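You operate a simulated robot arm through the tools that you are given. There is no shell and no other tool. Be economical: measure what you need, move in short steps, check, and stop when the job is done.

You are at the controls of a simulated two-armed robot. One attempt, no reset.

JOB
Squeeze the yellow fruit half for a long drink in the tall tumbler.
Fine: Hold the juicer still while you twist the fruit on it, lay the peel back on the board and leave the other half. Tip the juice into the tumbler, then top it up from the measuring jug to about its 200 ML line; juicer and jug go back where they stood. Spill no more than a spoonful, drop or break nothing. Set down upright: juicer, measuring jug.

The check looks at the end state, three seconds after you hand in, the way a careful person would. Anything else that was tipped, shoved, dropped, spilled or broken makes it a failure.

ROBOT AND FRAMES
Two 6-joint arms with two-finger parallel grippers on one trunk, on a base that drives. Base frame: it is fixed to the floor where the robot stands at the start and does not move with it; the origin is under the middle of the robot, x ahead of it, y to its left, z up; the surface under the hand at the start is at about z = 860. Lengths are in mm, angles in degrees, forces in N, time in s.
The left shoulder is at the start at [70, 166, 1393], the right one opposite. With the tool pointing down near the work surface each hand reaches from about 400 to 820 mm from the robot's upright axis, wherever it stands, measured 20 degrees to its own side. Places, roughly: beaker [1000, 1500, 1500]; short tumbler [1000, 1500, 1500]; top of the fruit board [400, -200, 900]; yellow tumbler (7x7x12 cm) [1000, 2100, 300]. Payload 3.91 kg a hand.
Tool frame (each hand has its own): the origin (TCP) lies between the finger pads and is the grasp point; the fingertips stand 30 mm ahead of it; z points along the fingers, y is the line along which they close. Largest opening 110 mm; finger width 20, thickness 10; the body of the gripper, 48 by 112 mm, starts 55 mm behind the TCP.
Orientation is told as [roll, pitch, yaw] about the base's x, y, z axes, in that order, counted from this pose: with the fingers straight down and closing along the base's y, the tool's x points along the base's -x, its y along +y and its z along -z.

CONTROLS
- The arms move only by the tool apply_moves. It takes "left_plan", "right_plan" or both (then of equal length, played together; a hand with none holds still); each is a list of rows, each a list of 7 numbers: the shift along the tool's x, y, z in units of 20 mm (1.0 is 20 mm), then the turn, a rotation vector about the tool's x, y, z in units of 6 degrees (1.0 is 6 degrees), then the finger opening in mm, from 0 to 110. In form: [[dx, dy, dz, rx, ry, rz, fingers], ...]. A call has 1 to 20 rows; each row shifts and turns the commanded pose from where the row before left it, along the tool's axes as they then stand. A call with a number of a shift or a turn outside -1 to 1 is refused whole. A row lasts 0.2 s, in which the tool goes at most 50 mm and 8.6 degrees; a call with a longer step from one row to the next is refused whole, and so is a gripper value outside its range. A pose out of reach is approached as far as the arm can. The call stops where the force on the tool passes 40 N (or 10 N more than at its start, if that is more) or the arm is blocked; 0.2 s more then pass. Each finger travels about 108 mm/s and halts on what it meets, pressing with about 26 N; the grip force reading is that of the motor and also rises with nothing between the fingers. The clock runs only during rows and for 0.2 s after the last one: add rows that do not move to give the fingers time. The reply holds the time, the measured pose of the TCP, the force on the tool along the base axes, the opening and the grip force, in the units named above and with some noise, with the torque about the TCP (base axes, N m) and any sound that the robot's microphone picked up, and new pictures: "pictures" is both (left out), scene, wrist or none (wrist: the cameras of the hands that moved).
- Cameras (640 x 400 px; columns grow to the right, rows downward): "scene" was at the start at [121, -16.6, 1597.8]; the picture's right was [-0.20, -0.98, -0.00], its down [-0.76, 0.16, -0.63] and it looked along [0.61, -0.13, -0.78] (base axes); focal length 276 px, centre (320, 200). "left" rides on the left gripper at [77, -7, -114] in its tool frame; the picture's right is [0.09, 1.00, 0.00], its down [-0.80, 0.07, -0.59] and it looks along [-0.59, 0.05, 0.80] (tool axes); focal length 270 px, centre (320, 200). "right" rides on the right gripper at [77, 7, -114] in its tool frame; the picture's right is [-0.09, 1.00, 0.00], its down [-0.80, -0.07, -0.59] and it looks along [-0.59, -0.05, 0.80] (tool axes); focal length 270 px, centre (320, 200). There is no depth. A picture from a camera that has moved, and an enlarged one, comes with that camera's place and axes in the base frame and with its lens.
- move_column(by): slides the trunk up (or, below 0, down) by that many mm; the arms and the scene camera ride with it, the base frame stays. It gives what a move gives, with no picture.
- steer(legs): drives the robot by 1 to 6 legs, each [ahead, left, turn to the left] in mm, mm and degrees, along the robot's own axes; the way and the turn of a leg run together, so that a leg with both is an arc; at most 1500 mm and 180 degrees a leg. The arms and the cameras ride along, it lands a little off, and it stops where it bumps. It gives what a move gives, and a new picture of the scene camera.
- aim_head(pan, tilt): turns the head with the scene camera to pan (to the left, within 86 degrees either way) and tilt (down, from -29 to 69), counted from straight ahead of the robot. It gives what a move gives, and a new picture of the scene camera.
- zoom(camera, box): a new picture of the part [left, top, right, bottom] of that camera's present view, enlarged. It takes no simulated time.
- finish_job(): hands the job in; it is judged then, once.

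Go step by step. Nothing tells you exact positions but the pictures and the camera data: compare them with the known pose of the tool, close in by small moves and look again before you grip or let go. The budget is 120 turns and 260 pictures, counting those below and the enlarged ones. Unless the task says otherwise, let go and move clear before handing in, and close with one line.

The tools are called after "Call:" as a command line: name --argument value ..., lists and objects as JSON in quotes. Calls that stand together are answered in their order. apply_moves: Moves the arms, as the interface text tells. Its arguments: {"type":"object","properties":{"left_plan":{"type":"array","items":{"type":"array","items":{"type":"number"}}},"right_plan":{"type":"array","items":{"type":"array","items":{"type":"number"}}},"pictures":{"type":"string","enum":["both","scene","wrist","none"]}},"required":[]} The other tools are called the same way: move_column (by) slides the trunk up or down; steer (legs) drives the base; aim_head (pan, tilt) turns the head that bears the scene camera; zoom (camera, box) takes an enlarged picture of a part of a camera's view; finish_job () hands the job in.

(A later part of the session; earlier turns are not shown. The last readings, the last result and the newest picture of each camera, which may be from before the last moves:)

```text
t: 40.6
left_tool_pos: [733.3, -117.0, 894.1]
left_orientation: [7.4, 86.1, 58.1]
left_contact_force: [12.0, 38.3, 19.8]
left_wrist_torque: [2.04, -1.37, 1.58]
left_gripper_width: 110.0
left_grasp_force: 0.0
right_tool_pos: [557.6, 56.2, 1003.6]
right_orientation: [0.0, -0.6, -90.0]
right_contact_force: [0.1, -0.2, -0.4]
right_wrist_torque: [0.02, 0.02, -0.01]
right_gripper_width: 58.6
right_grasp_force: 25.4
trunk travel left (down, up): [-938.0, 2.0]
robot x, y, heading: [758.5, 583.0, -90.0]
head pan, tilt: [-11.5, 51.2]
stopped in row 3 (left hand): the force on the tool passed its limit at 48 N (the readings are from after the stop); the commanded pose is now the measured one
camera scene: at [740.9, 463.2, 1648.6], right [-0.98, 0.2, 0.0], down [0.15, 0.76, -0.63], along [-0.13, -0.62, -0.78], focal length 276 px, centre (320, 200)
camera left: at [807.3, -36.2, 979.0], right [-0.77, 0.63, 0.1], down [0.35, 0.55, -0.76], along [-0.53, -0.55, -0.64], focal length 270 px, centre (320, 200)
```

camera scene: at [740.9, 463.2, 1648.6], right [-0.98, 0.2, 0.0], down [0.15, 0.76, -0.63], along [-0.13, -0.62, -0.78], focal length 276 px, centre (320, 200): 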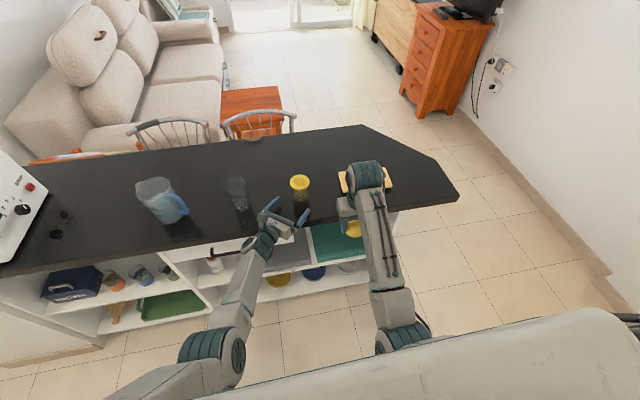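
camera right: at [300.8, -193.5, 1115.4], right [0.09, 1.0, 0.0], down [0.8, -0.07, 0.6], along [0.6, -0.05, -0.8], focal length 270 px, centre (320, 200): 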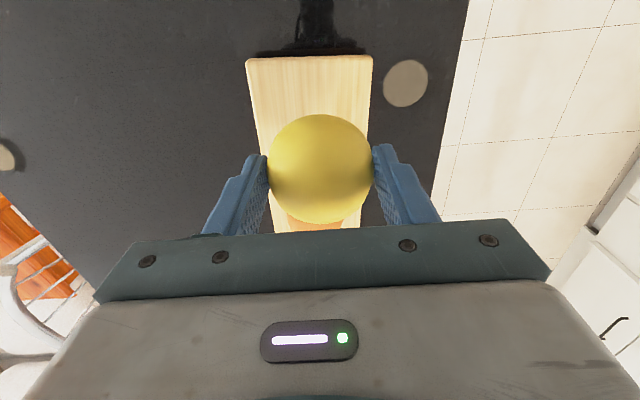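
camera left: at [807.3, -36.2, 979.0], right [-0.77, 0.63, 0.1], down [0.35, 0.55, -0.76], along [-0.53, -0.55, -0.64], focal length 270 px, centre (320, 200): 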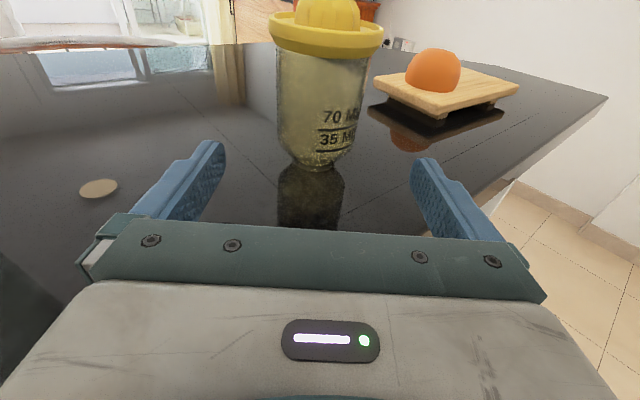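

The gripper body touched the counter edge. I back off, raise a little, tilt the hand 9° more nose-down so its body clears the edge.

Call:
apply_moves --left_plan '[[0.2, 0, -1, 0, 0, 0, 110], [0.3, 0, -0.3, 0, -0.75, 0, 110], [0.2, 0, 0, 0, -0.75, 0, 110], [0, 0, 0, 0, 0, 0, 110]]' --pictures "wrist"

```text
t: 41.6
left_tool_pos: [747.8, -105.3, 910.5]
left_orientation: [2.1, 76.8, 52.8]
left_contact_force: [0.2, -0.5, 0.1]
left_wrist_torque: [-0.01, -0.06, -0.05]
left_gripper_width: 110.0
left_grasp_force: 0.0
right_tool_pos: [556.2, 50.8, 999.5]
right_orientation: [-0.1, -0.2, -90.1]
right_contact_force: [0.2, 0.0, 0.1]
right_wrist_torque: [0.04, 0.02, -0.01]
right_gripper_width: 58.8
right_grasp_force: 25.8
trunk travel left (down, up): [-938.0, 2.0]
robot x, y, heading: [756.1, 581.9, -90.1]
head pan, tilt: [-11.5, 51.2]
camera left: at [812.4, -36.0, 1010.2], right [-0.78, 0.62, 0.09], down [0.42, 0.64, -0.65], along [-0.46, -0.47, -0.76], focal length 270 px, centre (320, 200)
```

left: 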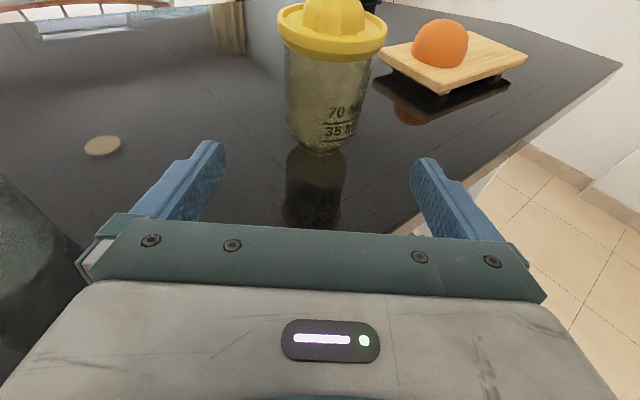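

Aligned; advance again at a level height.

Call:
apply_moves --left_plan '[[0.15, 0.02, 0.86, 0, 0, 0, 110], [0.15, 0.02, 0.86, 0, 0, 0, 110], [0.15, 0.02, 0.86, 0, 0, 0, 110], [0.15, 0.02, 0.86, 0, 0, 0, 110], [0.15, 0.02, 0.86, 0, 0, 0, 110], [0.15, 0.02, 0.8, 0, 0, 0, 110]]'

```text
t: 43.0
left_tool_pos: [679.9, -181.8, 904.5]
left_orientation: [1.9, 76.8, 52.5]
left_contact_force: [0.1, -0.6, 0.1]
left_wrist_torque: [0.0, 0.0, 0.01]
left_gripper_width: 110.1
left_grasp_force: 0.1
right_tool_pos: [554.9, 50.9, 999.8]
right_orientation: [0.0, -0.2, -90.0]
right_contact_force: [0.7, -0.2, 0.3]
right_wrist_torque: [-0.03, 0.0, 0.04]
right_gripper_width: 58.3
right_grasp_force: 26.2
trunk travel left (down, up): [-938.0, 2.0]
robot x, y, heading: [758.7, 579.5, -90.1]
head pan, tilt: [-11.5, 51.2]
camera scene: at [737.7, 455.0, 1647.6], right [-0.98, 0.2, 0.0], down [0.16, 0.76, -0.63], along [-0.12, -0.61, -0.78], focal length 276 px, centre (320, 200)
camera left: at [744.3, -113.5, 1005.3], right [-0.78, 0.62, 0.09], down [0.42, 0.64, -0.65], along [-0.46, -0.47, -0.76], focal length 270 px, centre (320, 200)
```

scene: 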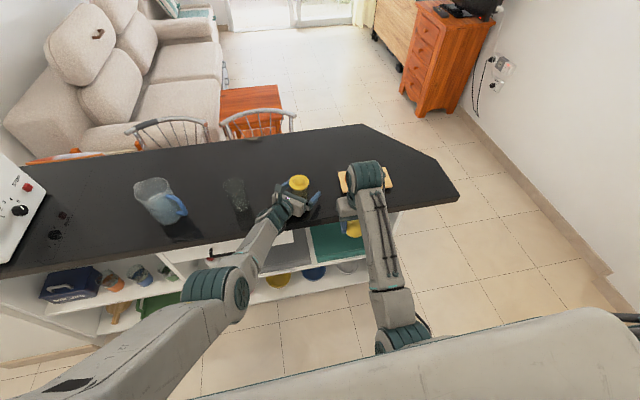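
left: 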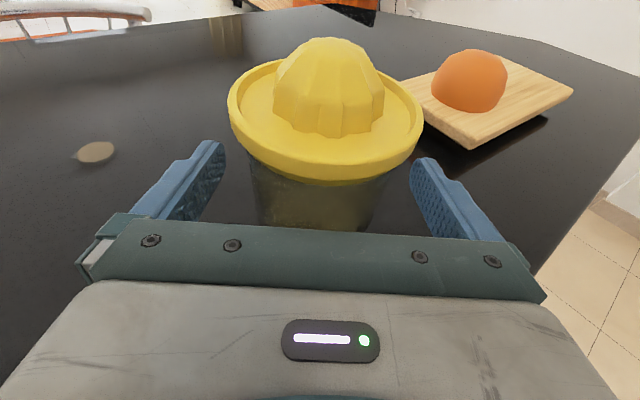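

The hand straddles the jar. Close the left fingers to hold the juicer.

Call:
apply_moves --left_plan '[[0, 0, 0, 0, 0, 0, 90], [0, 0, 0, 0, 0, 0, 75], [0, 0, 0, 0, 0, 0, 65], [0, 0, 0, 0, 0, 0, 50], [0, 0, 0, 0, 0, 0, 50], [0, 0, 0, 0, 0, 0, 50]]' --pictures "wrist"

```text
t: 44.4
left_tool_pos: [679.6, -181.5, 905.6]
left_orientation: [1.9, 77.0, 52.4]
left_contact_force: [1.1, 0.2, 0.2]
left_wrist_torque: [0.03, -0.03, -0.01]
left_gripper_width: 60.5
left_grasp_force: 25.8
right_tool_pos: [556.7, 52.4, 1000.7]
right_orientation: [0.0, -0.4, -90.1]
right_contact_force: [-0.8, 0.1, -1.3]
right_wrist_torque: [0.02, 0.0, 0.0]
right_gripper_width: 57.9
right_grasp_force: 25.9
trunk travel left (down, up): [-938.0, 2.0]
robot x, y, heading: [753.5, 581.5, -90.0]
head pan, tilt: [-11.5, 51.2]
camera left: at [744.9, -113.1, 1006.0], right [-0.78, 0.62, 0.09], down [0.42, 0.64, -0.65], along [-0.46, -0.47, -0.76], focal length 270 px, centre (320, 200)
```

left: 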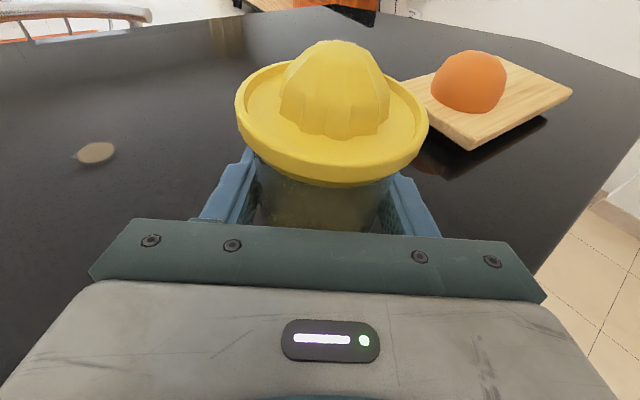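

The juicer is held (jar 60 mm). Now bring the fruit with the right hand toward the juicer, staying high.

Call:
apply_moves --right_plan '[[-0.7, 0.25, -0.1, 0, 0, 0, 45], [-1, 0.25, -0.2, 0, 0, 0, 45], [-1, 0.25, -0.2, 0, 0, 0, 45], [-1, 0.25, -0.2, 0, 0, 0, 45], [-1, 0.25, -0.2, 0, 0, 0, 45], [-1, 0.25, -0.2, 0, 0, 0, 45], [-1, 0.25, -0.2, 0, 0, 0, 45], [-1, 0.25, -0.2, 0, 0, 0, 45], [-1, 0.25, -0.2, 0, 0, 0, 45], [-1, 0.25, -0.1, 0, 0, 0, 45], [-1, 0.25, -0.1, 0, 0, 0, 45], [-1, 0.25, 0, 0, 0, 0, 45], [-0.3, 0, 0, 0, 0, 0, 45]]'

```text
t: 47.2
left_tool_pos: [679.3, -181.8, 905.3]
left_orientation: [2.0, 77.0, 52.5]
left_contact_force: [-0.9, 0.2, -0.2]
left_wrist_torque: [0.02, -0.02, -0.02]
left_gripper_width: 60.5
left_grasp_force: 25.5
right_tool_pos: [617.5, -187.8, 1038.7]
right_orientation: [0.2, -0.2, -89.9]
right_contact_force: [-0.6, 0.2, -0.2]
right_wrist_torque: [-0.02, 0.01, -0.01]
right_gripper_width: 58.2
right_grasp_force: 25.7
trunk travel left (down, up): [-938.0, 2.0]
robot x, y, heading: [760.0, 579.9, -89.8]
head pan, tilt: [-11.5, 51.2]
camera scene: at [738.0, 455.7, 1647.7], right [-0.98, 0.2, 0.0], down [0.16, 0.76, -0.63], along [-0.13, -0.61, -0.78], focal length 276 px, centre (320, 200)
camera right: at [622.4, -109.9, 1154.1], right [1.0, -0.09, 0.0], down [-0.07, -0.8, 0.6], along [-0.05, -0.6, -0.8], focal length 270 px, centre (320, 200)
```

scene: 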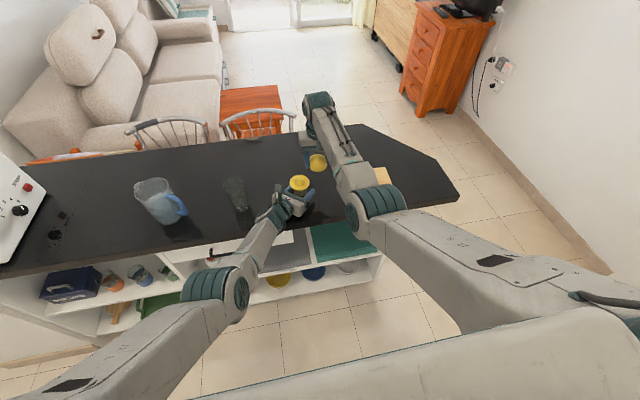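
right: 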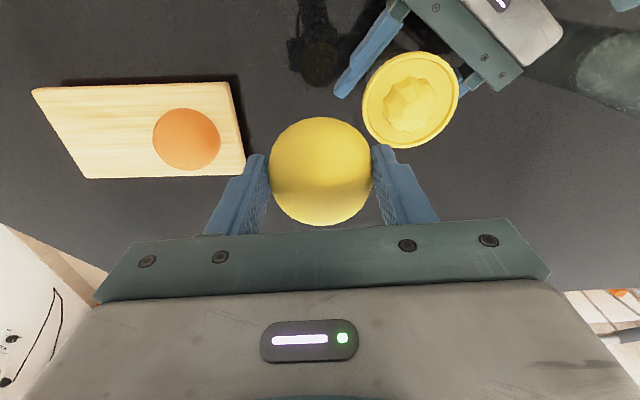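

Take an enlarged view to fix the cone's position precisely.

Call:
zoom --camera "right" --box '[260, 40, 500, 190]'

Call:
zoom --camera "left" --box '[180, 0, 480, 240]'

```text
2.67 times, centred on (380, 115) of right
camera zoom: at [622.4, -109.9, 1154.1], right [1.0, -0.09, 0.0], down [-0.07, -0.8, 0.6], along [-0.05, -0.6, -0.8], focal length 721 px, centre (160, 427)
```

zoom: 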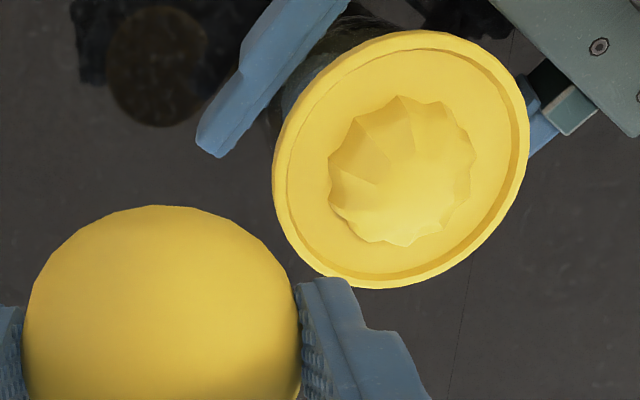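

```text
1.67 times, centred on (330, 120) of left
camera zoom: at [744.7, -113.4, 1006.0], right [-0.78, 0.62, 0.09], down [0.42, 0.64, -0.65], along [-0.46, -0.47, -0.76], focal length 450 px, centre (303, 333)
```

zoom: 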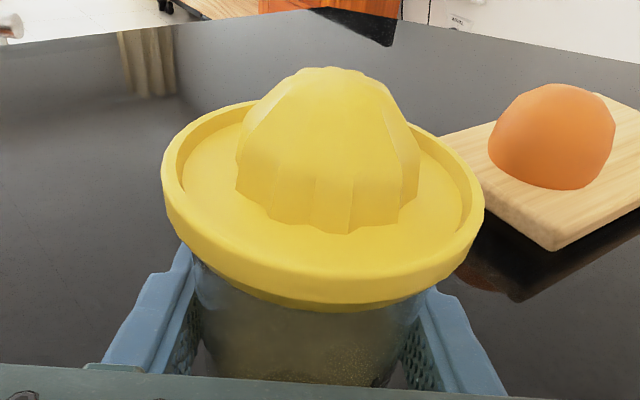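

Triangulated: dish centre ≈ [684.5,-175.5], rim z≈952, cone tip z≈977. Move the fruit above it.

Call:
apply_moves --right_plan '[[0.16, 0.85, 0, 0, 0, 0, 45], [0.16, 0.85, 0, 0, 0, 0, 45], [0.16, 0.85, 0, 0, 0, 0, 45], [0.16, 0.82, 0, 0, 0, 0, 45], [0, 0, 0, 0, 0, 0, 45]]'

Call:
zoom --camera "left" --box '[160, 0, 480, 200]'

```text
t: 48.4
left_tool_pos: [679.9, -182.2, 904.9]
left_orientation: [1.9, 77.0, 52.5]
left_contact_force: [-0.2, -0.7, -0.6]
left_wrist_torque: [0.03, 0.03, 0.0]
left_gripper_width: 61.1
left_grasp_force: 26.1
right_tool_pos: [683.6, -173.6, 1040.4]
right_orientation: [0.0, -0.2, -89.9]
right_contact_force: [-0.2, -0.4, -0.5]
right_wrist_torque: [0.0, 0.02, 0.03]
right_gripper_width: 58.5
right_grasp_force: 26.3
trunk travel left (down, up): [-938.0, 2.0]
robot x, y, heading: [754.2, 581.6, -90.1]
head pan, tilt: [-11.5, 51.2]
camera scene: at [738.0, 455.8, 1647.7], right [-0.98, 0.2, 0.0], down [0.16, 0.76, -0.63], along [-0.13, -0.61, -0.78], focal length 276 px, centre (320, 200)
camera right: at [690.0, -96.3, 1154.9], right [1.0, -0.09, 0.0], down [-0.07, -0.8, 0.6], along [-0.05, -0.6, -0.8], focal length 270 px, centre (320, 200)
```

scene: 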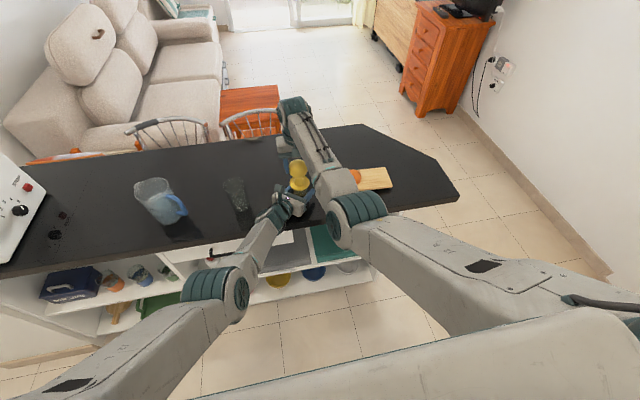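
right: 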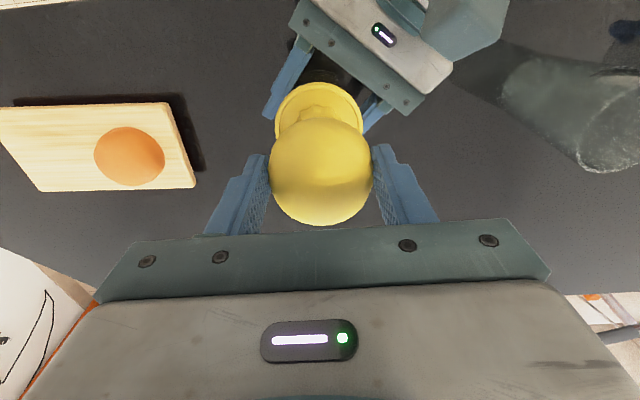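

```text
2.00 times, centred on (320, 100) of left
camera zoom: at [744.8, -113.3, 1006.0], right [-0.78, 0.62, 0.09], down [0.42, 0.64, -0.65], along [-0.46, -0.47, -0.76], focal length 541 px, centre (320, 400)
```

zoom: 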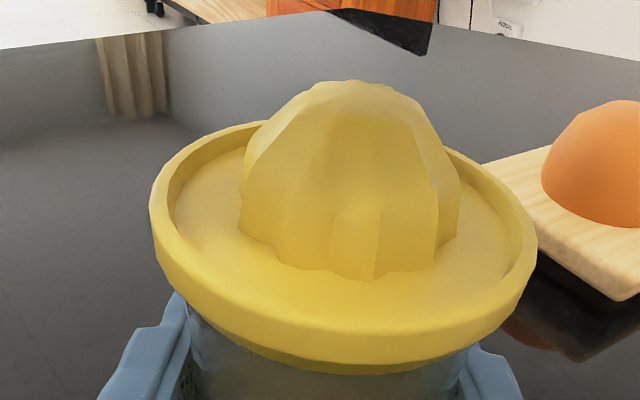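

Laterally aligned. Lower the fruit toward the cone.

Call:
apply_moves --right_plan '[[0, 0.05, 0.4, 0, 0, 0, 45], [-0.05, 0, 0.4, 0, 0, 0, 45], [0, 0, 0.4, 0, 0, 0, 45], [0, 0, 0, 0, 0, 0, 45]]' --pictures "none"

Call:
zoom --camera "left" --box '[160, 0, 480, 200]'

Call:
zoom --camera "right" --box '[220, 60, 420, 240]'

```text
t: 49.4
left_tool_pos: [679.6, -182.0, 905.5]
left_orientation: [2.0, 77.1, 52.6]
left_contact_force: [0.3, 1.2, 0.3]
left_wrist_torque: [0.0, 0.0, -0.01]
left_gripper_width: 60.7
left_grasp_force: 26.2
right_tool_pos: [682.9, -175.4, 1014.8]
right_orientation: [0.0, -0.3, -90.0]
right_contact_force: [0.1, -0.2, -1.1]
right_wrist_torque: [0.01, -0.01, 0.0]
right_gripper_width: 58.2
right_grasp_force: 26.2
trunk travel left (down, up): [-938.0, 2.0]
robot x, y, heading: [756.2, 581.3, -89.8]
head pan, tilt: [-11.5, 51.2]
```

```text
2.00 times, centred on (320, 100) of left
camera zoom: at [744.9, -113.3, 1006.0], right [-0.78, 0.62, 0.09], down [0.42, 0.64, -0.65], along [-0.46, -0.47, -0.76], focal length 541 px, centre (320, 400)
```

zoom: 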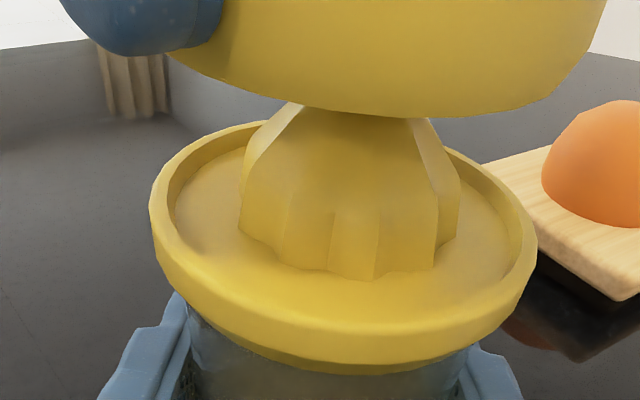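

```text
2.22 times, centred on (320, 150) of right
camera zoom: at [689.4, -98.0, 1129.5], right [1.0, -0.09, 0.0], down [-0.07, -0.8, 0.6], along [-0.05, -0.6, -0.8], focal length 601 px, centre (320, 311)
```

zoom: 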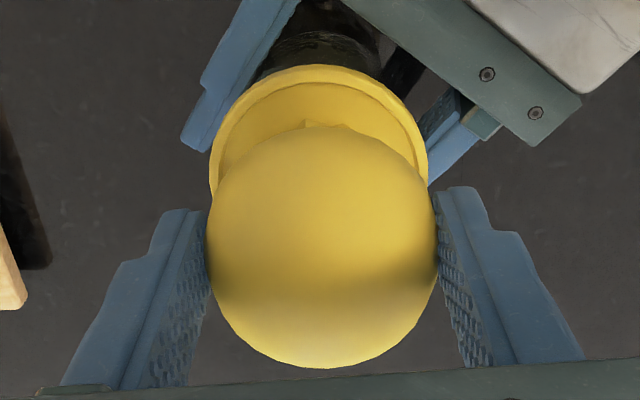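

Nearly touching and close to centred. Nudge 2 mm and press down gently onto the cone.

Call:
apply_moves --right_plan '[[-0.1, 0.12, 0.1, 0, 0, 0, 45], [0, 0, 0.15, 0, 0, 0, 45], [0, 0, 0.15, 0, 0, 0, 45], [0, 0, 0.15, 0, 0, 0, 45], [0, 0, 0.15, 0, 0, 0, 45]]' --pictures "none"

Call:
zoom --camera "left" --box '[160, 0, 480, 200]'

```text
t: 50.6
left_tool_pos: [680.2, -181.2, 905.2]
left_orientation: [1.9, 77.0, 52.5]
left_contact_force: [0.7, -0.4, -0.4]
left_wrist_torque: [0.02, 0.02, 0.01]
left_gripper_width: 60.7
left_grasp_force: 26.2
right_tool_pos: [686.5, -177.9, 1000.4]
right_orientation: [0.0, -0.1, -89.9]
right_contact_force: [0.5, 0.1, -1.2]
right_wrist_torque: [-0.01, -0.02, -0.02]
right_gripper_width: 58.3
right_grasp_force: 26.8
trunk travel left (down, up): [-938.0, 2.0]
robot x, y, heading: [756.8, 582.7, -90.0]
head pan, tilt: [-11.5, 51.2]
```

```text
2.00 times, centred on (320, 100) of left
camera zoom: at [744.9, -113.3, 1006.0], right [-0.78, 0.62, 0.09], down [0.42, 0.64, -0.65], along [-0.46, -0.47, -0.76], focal length 541 px, centre (320, 400)
```

zoom: 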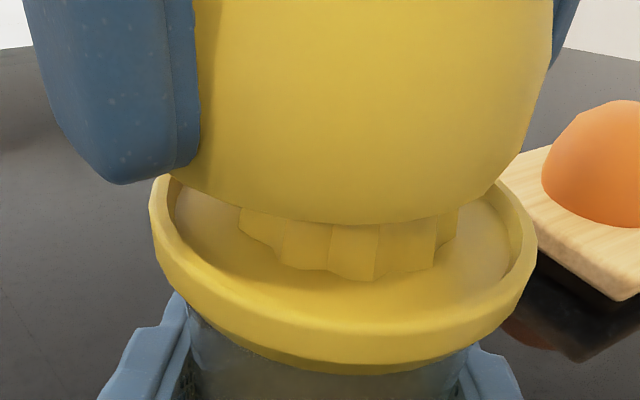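

The fruit slides onto the cone, well centred. Continue down until it meets resistance.

Call:
apply_moves --right_plan '[[0, 0, 0.12, 0, 0, 0, 45], [0, 0, 0.12, 0, 0, 0, 45], [0, 0, 0.12, 0, 0, 0, 45], [0, 0, 0, 0, 0, 0, 45]]' --pictures "none"

Call:
zoom --camera "left" --box '[160, 0, 480, 200]'

```text
t: 51.6
left_tool_pos: [679.5, -181.9, 905.0]
left_orientation: [2.0, 76.9, 52.5]
left_contact_force: [-0.7, -0.5, 0.4]
left_wrist_torque: [-0.01, 0.02, 0.0]
left_gripper_width: 60.8
left_grasp_force: 25.8
right_tool_pos: [686.8, -178.1, 994.1]
right_orientation: [0.0, -0.3, -90.1]
right_contact_force: [-0.2, 1.1, -0.2]
right_wrist_torque: [0.04, -0.03, 0.03]
right_gripper_width: 57.9
right_grasp_force: 26.2
trunk travel left (down, up): [-938.0, 2.0]
robot x, y, heading: [754.9, 584.5, -89.9]
head pan, tilt: [-11.5, 51.2]
```

```text
2.00 times, centred on (320, 100) of left
camera zoom: at [744.9, -113.3, 1006.0], right [-0.78, 0.62, 0.09], down [0.42, 0.64, -0.65], along [-0.46, -0.47, -0.76], focal length 541 px, centre (320, 400)
```

zoom: 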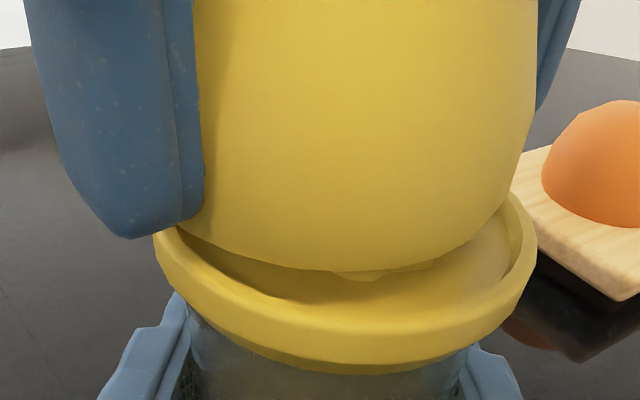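

Almost on the dish floor; a few more millimetres.

Call:
apply_moves --right_plan '[[0, 0, 0.08, 0, 0, 0, 45], [0, 0, 0.08, 0, 0, 0, 45], [0, 0, 0.08, 0, 0, 0, 45], [0, 0, 0, 0, 0, 0, 45]]' --pictures "none"

Call:
zoom --camera "left" --box '[160, 0, 480, 200]'

```text
t: 52.6
left_tool_pos: [681.3, -181.9, 904.9]
left_orientation: [1.7, 76.9, 52.5]
left_contact_force: [4.1, -10.6, -8.5]
left_wrist_torque: [0.35, 0.3, -0.01]
left_gripper_width: 60.7
left_grasp_force: 26.5
right_tool_pos: [686.7, -177.7, 990.9]
right_orientation: [-0.1, -0.4, -90.0]
right_contact_force: [-5.8, 9.7, 12.4]
right_wrist_torque: [0.47, 0.29, -0.03]
right_gripper_width: 57.6
right_grasp_force: 25.4
trunk travel left (down, up): [-938.0, 2.0]
robot x, y, heading: [756.2, 578.8, -89.9]
head pan, tilt: [-11.5, 51.2]
```

```text
2.00 times, centred on (320, 100) of left
camera zoom: at [745.6, -113.1, 1006.0], right [-0.78, 0.61, 0.09], down [0.42, 0.64, -0.65], along [-0.46, -0.47, -0.76], focal length 541 px, centre (320, 400)
```

zoom: 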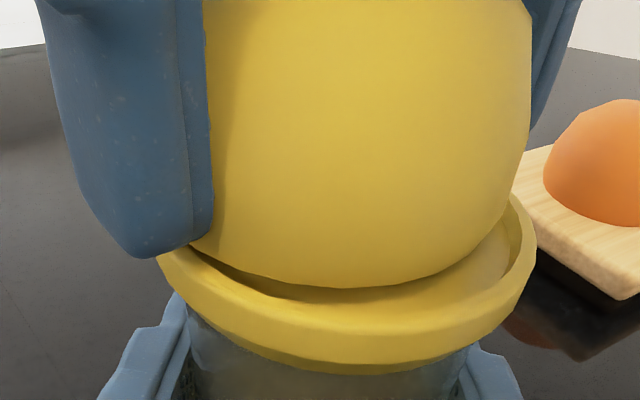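

Contact at 12 N, slightly off-centre; shift 2 mm to centre and begin twisting ±30°.

Call:
apply_moves --right_plan '[[0.12, -0.1, 0, 0, 0, 0, 45], [0, 0, 0, 0, 0, 1, 45], [0, 0, 0, 0, 0, 1, 45], [0, 0, 0, 0, 0, 1, 45], [0, 0, 0, 0, 0, 1, 45], [0, 0, 0, 0, 0, 1, 45], [0, 0, 0, 0, 0, -1, 45], [0, 0, 0, 0, 0, -1, 45], [0, 0, 0, 0, 0, -1, 45], [0, 0, 0, 0, 0, -1, 45], [0, 0, 0, 0, 0, -1, 45], [0, 0, 0, 0, 0, -1, 45], [0, 0, 0, 0, 0, -1, 45], [0, 0, 0, 0, 0, -1, 45], [0, 0, 0, 0, 0, -1, 45], [0, 0, 0, 0, 0, -1, 45]]' --pictures "wrist"

Call:
zoom --camera "left" --box '[160, 0, 480, 240]'

```text
t: 56.0
left_tool_pos: [679.8, -181.7, 904.5]
left_orientation: [2.0, 77.0, 52.6]
left_contact_force: [1.8, -0.6, -0.8]
left_wrist_torque: [0.03, 0.09, 0.02]
left_gripper_width: 61.0
left_grasp_force: 25.8
right_tool_pos: [684.1, -175.8, 989.9]
right_orientation: [0.0, -0.2, -59.9]
right_contact_force: [-1.7, 0.4, 0.9]
right_wrist_torque: [0.02, 0.08, -0.02]
right_gripper_width: 57.9
right_grasp_force: 25.9
trunk travel left (down, up): [-938.0, 2.0]
robot x, y, heading: [754.1, 582.0, -89.6]
head pan, tilt: [-11.5, 51.2]
camera right: at [650.4, -105.6, 1103.8], right [0.91, 0.42, 0.0], down [0.34, -0.73, 0.6], along [0.25, -0.54, -0.8], focal length 270 px, centre (320, 200)
```

right: 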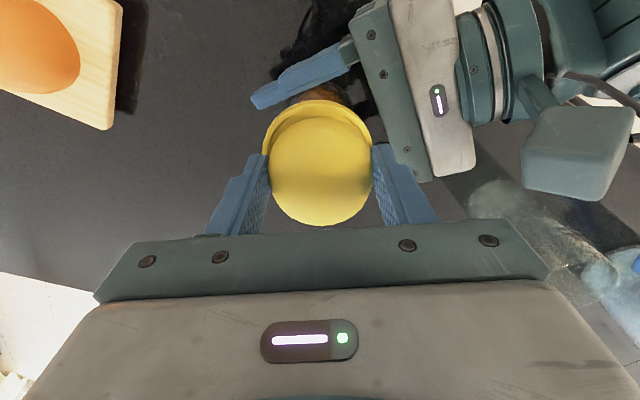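

```text
1.67 times, centred on (320, 120) of left
camera zoom: at [744.9, -113.3, 1006.0], right [-0.78, 0.62, 0.09], down [0.42, 0.64, -0.65], along [-0.46, -0.47, -0.76], focal length 450 px, centre (320, 333)
```

zoom: 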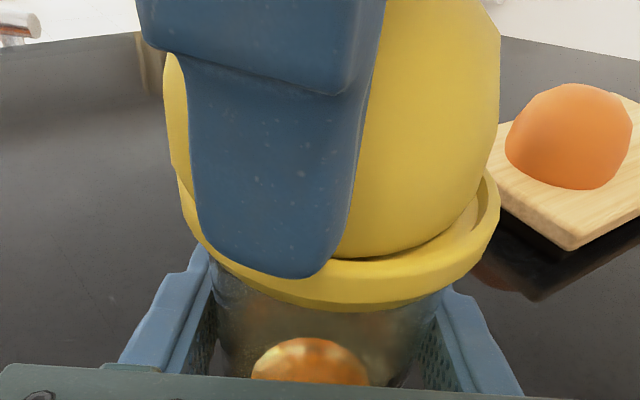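

Juice is collecting in the jar. Press a bit more and keep twisting.

Call:
apply_moves --right_plan '[[0, 0, 0.1, 0, 0, 1, 45], [0, 0, 0.05, 0, 0, 1, 45], [0, 0, 0, 0, 0, 1, 45], [0, 0, 0, 0, 0, 1, 45], [0, 0, 0, 0, 0, 1, 45], [0, 0, 0, 0, 0, 1, 45], [0, 0, 0, 0, 0, 1, 45], [0, 0, 0, 0, 0, 1, 45], [0, 0, 0, 0, 0, 1, 45], [0, 0, 0, 0, 0, 1, 45], [0, 0, 0, 0, 0, -1, 45], [0, 0, 0, 0, 0, -1, 45], [0, 0, 0, 0, 0, -1, 45], [0, 0, 0, 0, 0, -1, 45], [0, 0, 0, 0, 0, -1, 45], [0, 0, 0, 0, 0, -1, 45], [0, 0, 0, 0, 0, -1, 45], [0, 0, 0, 0, 0, -1, 45], [0, 0, 0, 0, 0, -1, 45], [0, 0, 0, 0, 0, -1, 45]]' --pictures "none"

Call:
zoom --camera "left" --box '[160, 0, 480, 240]'

```text
t: 60.2
left_tool_pos: [679.2, -181.1, 905.6]
left_orientation: [1.9, 76.9, 52.5]
left_contact_force: [0.1, 0.3, -7.8]
left_wrist_torque: [-0.02, 0.15, 0.13]
left_gripper_width: 61.1
left_grasp_force: 25.5
right_tool_pos: [684.3, -175.6, 986.5]
right_orientation: [-0.2, -0.4, -59.9]
right_contact_force: [-1.2, -1.9, 11.7]
right_wrist_torque: [-0.17, 0.08, -0.11]
right_gripper_width: 57.6
right_grasp_force: 25.4
trunk travel left (down, up): [-938.0, 2.0]
robot x, y, heading: [752.2, 579.2, -90.0]
head pan, tilt: [-11.5, 51.2]
```

```text
1.67 times, centred on (320, 120) of left
camera zoom: at [744.8, -112.9, 1006.3], right [-0.78, 0.62, 0.09], down [0.42, 0.64, -0.65], along [-0.46, -0.47, -0.76], focal length 450 px, centre (320, 333)
```

zoom: 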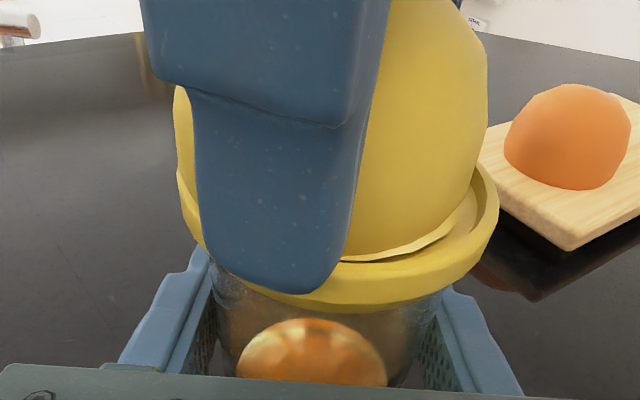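

Juice level is rising. Two more rounds of twisting.

Call:
apply_moves --right_plan '[[0, 0, 0.03, 0, 0, 1, 45], [0, 0, 0, 0, 0, 1, 45], [0, 0, 0, 0, 0, 1, 45], [0, 0, 0, 0, 0, 1, 45], [0, 0, 0, 0, 0, 1, 45], [0, 0, 0, 0, 0, 1, 45], [0, 0, 0, 0, 0, 1, 45], [0, 0, 0, 0, 0, 1, 45], [0, 0, 0, 0, 0, 1, 45], [0, 0, 0, 0, 0, 1, 45], [0, 0, 0, 0, 0, -1, 45], [0, 0, 0, 0, 0, -1, 45], [0, 0, 0, 0, 0, -1, 45], [0, 0, 0, 0, 0, -1, 45], [0, 0, 0, 0, 0, -1, 45], [0, 0, 0, 0, 0, -1, 45], [0, 0, 0, 0, 0, -1, 45], [0, 0, 0, 0, 0, -1, 45], [0, 0, 0, 0, 0, -1, 45], [0, 0, 0, 0, 0, -1, 45]]' --pictures "none"

Call:
apply_moves --right_plan '[[0, 0, 0.03, 0, 0, 1, 45], [0, 0, 0, 0, 0, 1, 45], [0, 0, 0, 0, 0, 1, 45], [0, 0, 0, 0, 0, 1, 45], [0, 0, 0, 0, 0, 1, 45], [0, 0, 0, 0, 0, 1, 45], [0, 0, 0, 0, 0, 1, 45], [0, 0, 0, 0, 0, 1, 45], [0, 0, 0, 0, 0, 1, 45], [0, 0, 0, 0, 0, 1, 45], [0, 0, 0, 0, 0, -1, 45], [0, 0, 0, 0, 0, -1, 45], [0, 0, 0, 0, 0, -1, 45], [0, 0, 0, 0, 0, -1, 45], [0, 0, 0, 0, 0, -1, 45], [0, 0, 0, 0, 0, -1, 45], [0, 0, 0, 0, 0, -1, 45], [0, 0, 0, 0, 0, -1, 45], [0, 0, 0, 0, 0, -1, 45], [0, 0, 0, 0, 0, -1, 45]]' --pictures "none"

Call:
zoom --camera "left" --box '[160, 0, 480, 240]'

```text
t: 64.4
left_tool_pos: [679.5, -181.1, 905.0]
left_orientation: [1.9, 77.0, 52.5]
left_contact_force: [0.3, -0.8, 0.5]
left_wrist_torque: [0.02, 0.13, 0.03]
left_gripper_width: 60.9
left_grasp_force: 25.7
right_tool_pos: [684.6, -176.0, 986.2]
right_orientation: [-0.1, -0.2, -59.9]
right_contact_force: [-1.6, 0.4, -0.2]
right_wrist_torque: [0.06, 0.01, -0.03]
right_gripper_width: 57.7
right_grasp_force: 26.1
trunk travel left (down, up): [-938.0, 2.0]
robot x, y, heading: [757.1, 583.7, -90.0]
head pan, tilt: [-11.5, 51.2]
```

```text
t: 68.6
left_tool_pos: [679.1, -181.5, 904.4]
left_orientation: [1.8, 77.0, 52.4]
left_contact_force: [2.0, -2.1, -1.8]
left_wrist_torque: [0.09, 0.23, 0.02]
left_gripper_width: 61.0
left_grasp_force: 26.1
right_tool_pos: [684.8, -175.1, 985.5]
right_orientation: [-0.1, -0.2, -59.9]
right_contact_force: [-2.9, 1.3, 6.9]
right_wrist_torque: [0.02, 0.09, -0.08]
right_gripper_width: 58.0
right_grasp_force: 26.1
trunk travel left (down, up): [-938.0, 2.0]
robot x, y, heading: [756.2, 581.0, -89.7]
head pan, tilt: [-11.5, 51.2]
```

```text
1.67 times, centred on (320, 120) of left
camera zoom: at [744.9, -112.9, 1006.4], right [-0.78, 0.62, 0.09], down [0.42, 0.64, -0.65], along [-0.46, -0.47, -0.76], focal length 450 px, centre (320, 333)
```

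zoom: 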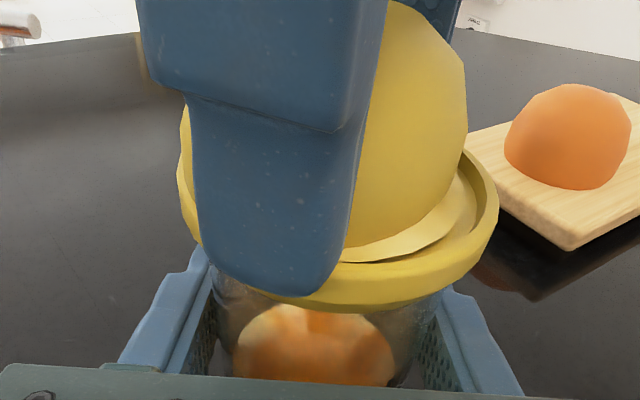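

Still slightly rising; two more rounds with a little more pressure.

Call:
apply_moves --right_plan '[[0, 0, 0.05, 0, 0, 1, 45], [0, 0, 0, 0, 0, 1, 45], [0, 0, 0, 0, 0, 1, 45], [0, 0, 0, 0, 0, 1, 45], [0, 0, 0, 0, 0, 1, 45], [0, 0, 0, 0, 0, 1, 45], [0, 0, 0, 0, 0, 1, 45], [0, 0, 0, 0, 0, 1, 45], [0, 0, 0, 0, 0, 1, 45], [0, 0, 0, 0, 0, 1, 45], [0, 0, 0, 0, 0, -1, 45], [0, 0, 0, 0, 0, -1, 45], [0, 0, 0, 0, 0, -1, 45], [0, 0, 0, 0, 0, -1, 45], [0, 0, 0, 0, 0, -1, 45], [0, 0, 0, 0, 0, -1, 45], [0, 0, 0, 0, 0, -1, 45], [0, 0, 0, 0, 0, -1, 45], [0, 0, 0, 0, 0, -1, 45], [0, 0, 0, 0, 0, -1, 45]]' --pictures "none"

Call:
apply_moves --right_plan '[[0, 0, 0.05, 0, 0, 1, 45], [0, 0, 0, 0, 0, 1, 45], [0, 0, 0, 0, 0, 1, 45], [0, 0, 0, 0, 0, 1, 45], [0, 0, 0, 0, 0, 1, 45], [0, 0, 0, 0, 0, 1, 45], [0, 0, 0, 0, 0, 1, 45], [0, 0, 0, 0, 0, 1, 45], [0, 0, 0, 0, 0, 1, 45], [0, 0, 0, 0, 0, 1, 45], [0, 0, 0, 0, 0, -1, 45], [0, 0, 0, 0, 0, -1, 45], [0, 0, 0, 0, 0, -1, 45], [0, 0, 0, 0, 0, -1, 45], [0, 0, 0, 0, 0, -1, 45], [0, 0, 0, 0, 0, -1, 45], [0, 0, 0, 0, 0, -1, 45], [0, 0, 0, 0, 0, -1, 45], [0, 0, 0, 0, 0, -1, 45], [0, 0, 0, 0, 0, -1, 45]]' --pictures "none"

Call:
zoom --camera "left" --box '[160, 0, 480, 240]'

```text
t: 72.8
left_tool_pos: [680.0, -179.8, 906.8]
left_orientation: [1.6, 77.1, 52.3]
left_contact_force: [3.9, -4.4, -6.0]
left_wrist_torque: [0.2, 0.23, 0.19]
left_gripper_width: 60.6
left_grasp_force: 26.1
right_tool_pos: [684.2, -174.0, 986.4]
right_orientation: [-0.2, -0.3, -60.0]
right_contact_force: [-3.3, 6.1, 18.0]
right_wrist_torque: [0.2, 0.22, -0.25]
right_gripper_width: 57.6
right_grasp_force: 25.9
trunk travel left (down, up): [-938.0, 2.0]
robot x, y, heading: [760.2, 581.0, -89.8]
head pan, tilt: [-11.5, 51.2]
```

```text
t: 77.0
left_tool_pos: [680.6, -180.7, 908.4]
left_orientation: [1.4, 77.1, 52.1]
left_contact_force: [3.6, 0.6, -0.2]
left_wrist_torque: [0.29, 0.53, 0.14]
left_gripper_width: 60.9
left_grasp_force: 25.9
right_tool_pos: [682.9, -172.9, 987.0]
right_orientation: [-0.2, -0.5, -59.8]
right_contact_force: [-6.7, 2.3, 17.1]
right_wrist_torque: [-0.02, 0.52, -0.29]
right_gripper_width: 57.8
right_grasp_force: 25.4
trunk travel left (down, up): [-938.0, 2.0]
robot x, y, heading: [758.7, 579.9, -90.1]
head pan, tilt: [-11.5, 51.2]
```

```text
1.67 times, centred on (320, 120) of left
camera zoom: at [745.2, -110.6, 1008.0], right [-0.78, 0.62, 0.09], down [0.42, 0.63, -0.65], along [-0.46, -0.47, -0.76], focal length 450 px, centre (320, 333)
```

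zoom: 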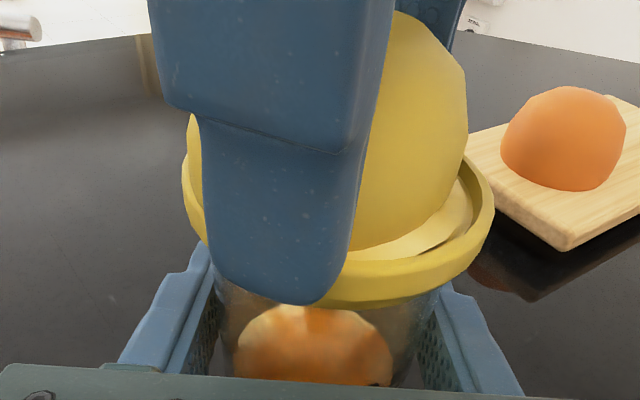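

The juice level has stopped rising. Lift the peel off straight up and turn back to the neutral yaw.

Call:
apply_moves --right_plan '[[0, 0, -0.3, 0, 0, 0, 45], [0, 0, -0.5, 0, 0, 0, 45], [0, 0, -0.5, 0, 0, 0, 45], [0, 0, -0.6, 0, 0, 0, 45], [0, 0, -0.6, 0, 0, 0, 45], [0, 0, -0.5, 0, 0, 1, 45], [0, 0, 0, 0, 0, 1, 45], [0, 0, 0, 0, 0, 1, 45], [0, 0, 0, 0, 0, 1, 45], [0, 0, 0, 0, 0, 1, 45]]' --pictures "wrist"

Call:
zoom --camera "left" --box '[160, 0, 480, 240]'

```text
t: 79.2
left_tool_pos: [679.6, -181.4, 907.0]
left_orientation: [1.7, 77.2, 52.3]
left_contact_force: [1.0, -6.8, 12.6]
left_wrist_torque: [-0.3, 0.17, 0.08]
left_gripper_width: 61.2
left_grasp_force: 25.6
right_tool_pos: [683.0, -176.1, 1045.0]
right_orientation: [0.0, -0.3, -90.1]
right_contact_force: [-0.2, 0.9, -1.4]
right_wrist_torque: [0.01, -0.01, 0.0]
right_gripper_width: 57.8
right_grasp_force: 25.6
trunk travel left (down, up): [-938.0, 2.0]
robot x, y, heading: [762.7, 579.4, -90.0]
head pan, tilt: [-11.5, 51.2]
camera right: at [690.0, -97.5, 1158.8], right [1.0, -0.09, 0.0], down [-0.07, -0.8, 0.6], along [-0.05, -0.6, -0.8], focal length 270 px, centre (320, 200)
```

right: 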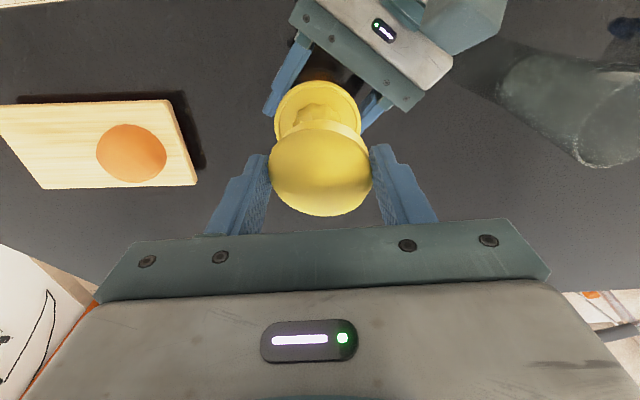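

```text
1.67 times, centred on (320, 120) of left
camera zoom: at [745.1, -112.5, 1007.6], right [-0.78, 0.62, 0.09], down [0.42, 0.63, -0.65], along [-0.46, -0.47, -0.76], focal length 450 px, centre (320, 333)
```

zoom: 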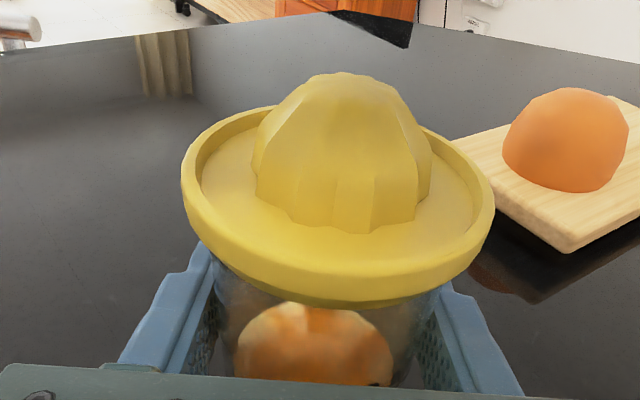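

The peel came off in my grip. I'll release the juicer, back the left hand away, then shift the base toward the board to lay the peel back.

Call:
apply_moves --left_plan '[[0, 0, 0, 0, 0, 0, 70], [0, 0, 0, 0, 0, 0, 90], [0, 0, 0, 0, 0, 0, 110], [0, 0, 0, 0, 0, 0, 110], [0, 0, -0.8, 0, 0, 0, 110], [0, 0, -1, 0, 0, 0, 110], [0, 0, -1, 0, 0, 0, 110], [0, 0, -1, 0, 0, 0, 110], [0, 0, -1, 0, 0, 0, 110], [0, 0, -1, 0, 0, 0, 110], [0, 0, -1, 0, 0, 0, 110], [0, 0, -1, 0, 0, 0, 110], [0, 0, -1, 0, 0, 0, 110]]' --right_plan '[[0, 0, 0, 0, 0, 0, 45], [0, 0, 0, 0, 0, 0, 45], [0, 0, 0, 0, 0, 0, 45], [0, 0, 0, 0, 0, 0, 45], [0, -1, 0, 0, 0, 0, 45], [0, -1, 0, 0, 0, 0, 45], [0, -1, 0, 0, 0, 0, 45], [0, -1, 0, 0, 0, 0, 45], [0, -1, 0, 0, 0, 0, 45], [0, 0, 0, 0, 0, 0, 45], [0, 0, 0, 0, 0, 0, 45], [0, 0, 0, 0, 0, 0, 45], [0, 0, 0, 0, 0, 0, 45]]'

```text
t: 82.0
left_tool_pos: [788.5, -48.4, 944.6]
left_orientation: [2.1, 77.0, 52.7]
left_contact_force: [-1.1, -0.2, -0.2]
left_wrist_torque: [0.01, 0.0, 0.0]
left_gripper_width: 109.7
left_grasp_force: 0.1
right_tool_pos: [584.1, -175.0, 1044.6]
right_orientation: [0.0, -0.3, -90.1]
right_contact_force: [-0.2, 0.4, -0.5]
right_wrist_torque: [0.01, 0.0, 0.01]
right_gripper_width: 57.7
right_grasp_force: 25.8
trunk travel left (down, up): [-938.0, 2.0]
robot x, y, heading: [759.6, 578.6, -89.9]
head pan, tilt: [-11.5, 51.2]
camera scene: at [738.8, 457.3, 1647.9], right [-0.98, 0.2, 0.0], down [0.16, 0.76, -0.63], along [-0.13, -0.61, -0.78], focal length 276 px, centre (320, 200)
camera right: at [590.5, -97.6, 1158.8], right [1.0, -0.09, 0.0], down [-0.07, -0.8, 0.6], along [-0.05, -0.6, -0.8], focal length 270 px, centre (320, 200)
camera left: at [853.6, 20.5, 1045.9], right [-0.78, 0.62, 0.09], down [0.42, 0.63, -0.65], along [-0.46, -0.47, -0.76], focal length 270 px, centre (320, 200)
```

scene: 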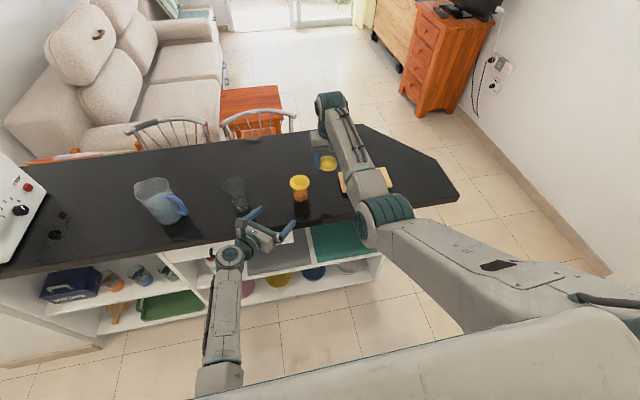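
right: 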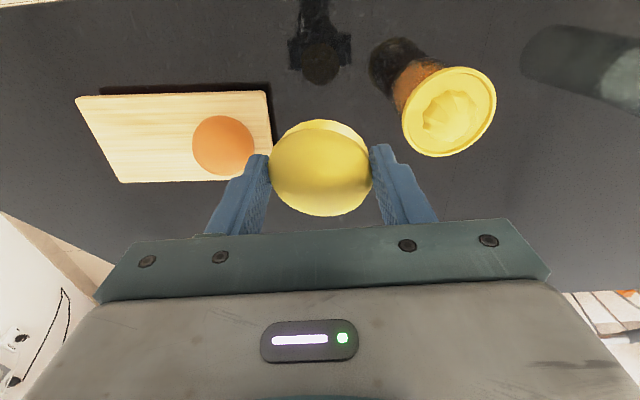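
left: 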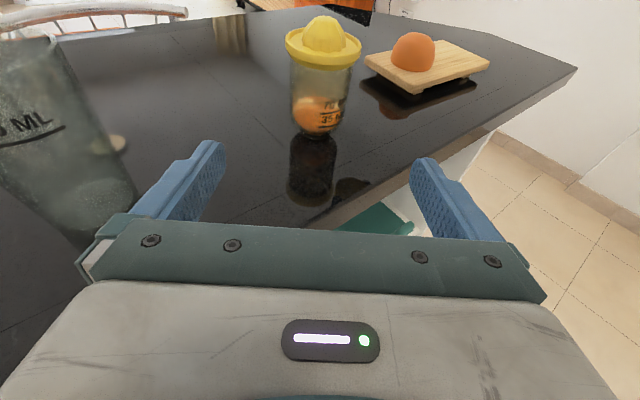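

Juice stands between the 35 and 70 ML lines. Shift the base 200 mm to its right to bring the peel above the board.

Call:
steer --legs '[[0, -200, 0]]'

Call:
zoom --camera "right" --box '[0, 0, 640, 400]'

```text
t: 83.6
left_tool_pos: [595.7, -48.0, 944.0]
left_orientation: [2.5, 77.1, 52.7]
left_contact_force: [-0.1, 0.3, 0.3]
left_wrist_torque: [-0.03, -0.01, 0.02]
left_gripper_width: 110.1
left_grasp_force: 0.1
right_tool_pos: [392.0, -174.1, 1044.0]
right_orientation: [-0.1, -0.4, -90.2]
right_contact_force: [0.5, 0.5, -0.9]
right_wrist_torque: [0.0, 0.01, -0.02]
right_gripper_width: 57.8
right_grasp_force: 25.6
trunk travel left (down, up): [-938.0, 2.0]
robot x, y, heading: [564.6, 585.1, -90.3]
head pan, tilt: [-11.5, 51.2]
camera scene: at [551.0, 456.5, 1647.8], right [-0.98, 0.21, 0.0], down [0.16, 0.76, -0.63], along [-0.13, -0.61, -0.78], focal length 276 px, centre (320, 200)
```

scene: 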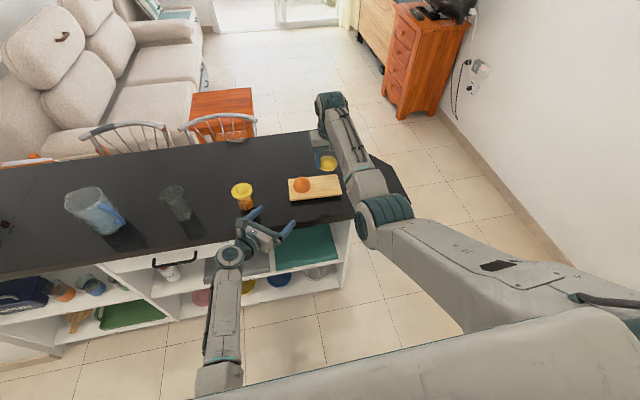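

```text
1.00 times, centred on (320, 200) of right (not enlarged: the box is as wide or as high as the picture)
camera zoom: at [398.8, -97.1, 1158.7], right [1.0, -0.09, 0.0], down [-0.07, -0.8, 0.6], along [-0.06, -0.6, -0.8], focal length 270 px, centre (320, 200)
```

zoom: 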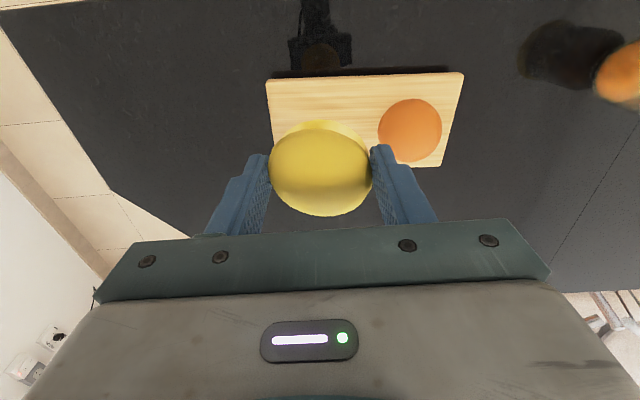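

Board spans x≈338–521, y≈-158…-262. Move over the peel's old spot and descend.

Call:
apply_moves --right_plan '[[-0.65, -0.4, 0.3, 0, 0, 0, 45], [-0.65, -0.4, 0.7, 0, 0, 0, 45], [0, 0, 0.9, 0, 0, 0, 45], [0, 0, 0.9, 0, 0, 0, 45], [0, 0, 0.9, 0, 0, 0, 45], [0, 0, 0.9, 0, 0, 0, 45], [0, 0, 0.4, 0, 0, 0, 45], [0, 0, 0, 0, 0, 0, 45]]' --pictures "wrist"

```text
t: 85.4
left_tool_pos: [594.6, -49.2, 945.1]
left_orientation: [1.9, 77.0, 52.2]
left_contact_force: [-0.4, -0.2, 0.1]
left_wrist_torque: [0.02, -0.03, 0.02]
left_gripper_width: 109.7
left_grasp_force: 0.0
right_tool_pos: [372.1, -193.6, 947.1]
right_orientation: [0.0, -0.3, -90.3]
right_contact_force: [0.1, 0.5, -0.5]
right_wrist_torque: [0.01, 0.03, 0.0]
right_gripper_width: 57.8
right_grasp_force: 26.6
right hand out of reach, approached as far as the arm can: row 6
trunk travel left (down, up): [-938.0, 2.0]
robot x, y, heading: [566.2, 577.4, -90.4]
head pan, tilt: [-11.5, 51.2]
camera right: at [379.2, -115.7, 1061.3], right [1.0, -0.09, 0.0], down [-0.08, -0.8, 0.6], along [-0.06, -0.6, -0.8], focal length 270 px, centre (320, 200)
```

right: 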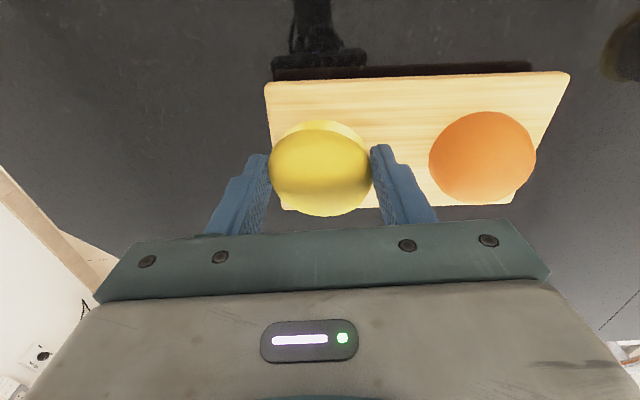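

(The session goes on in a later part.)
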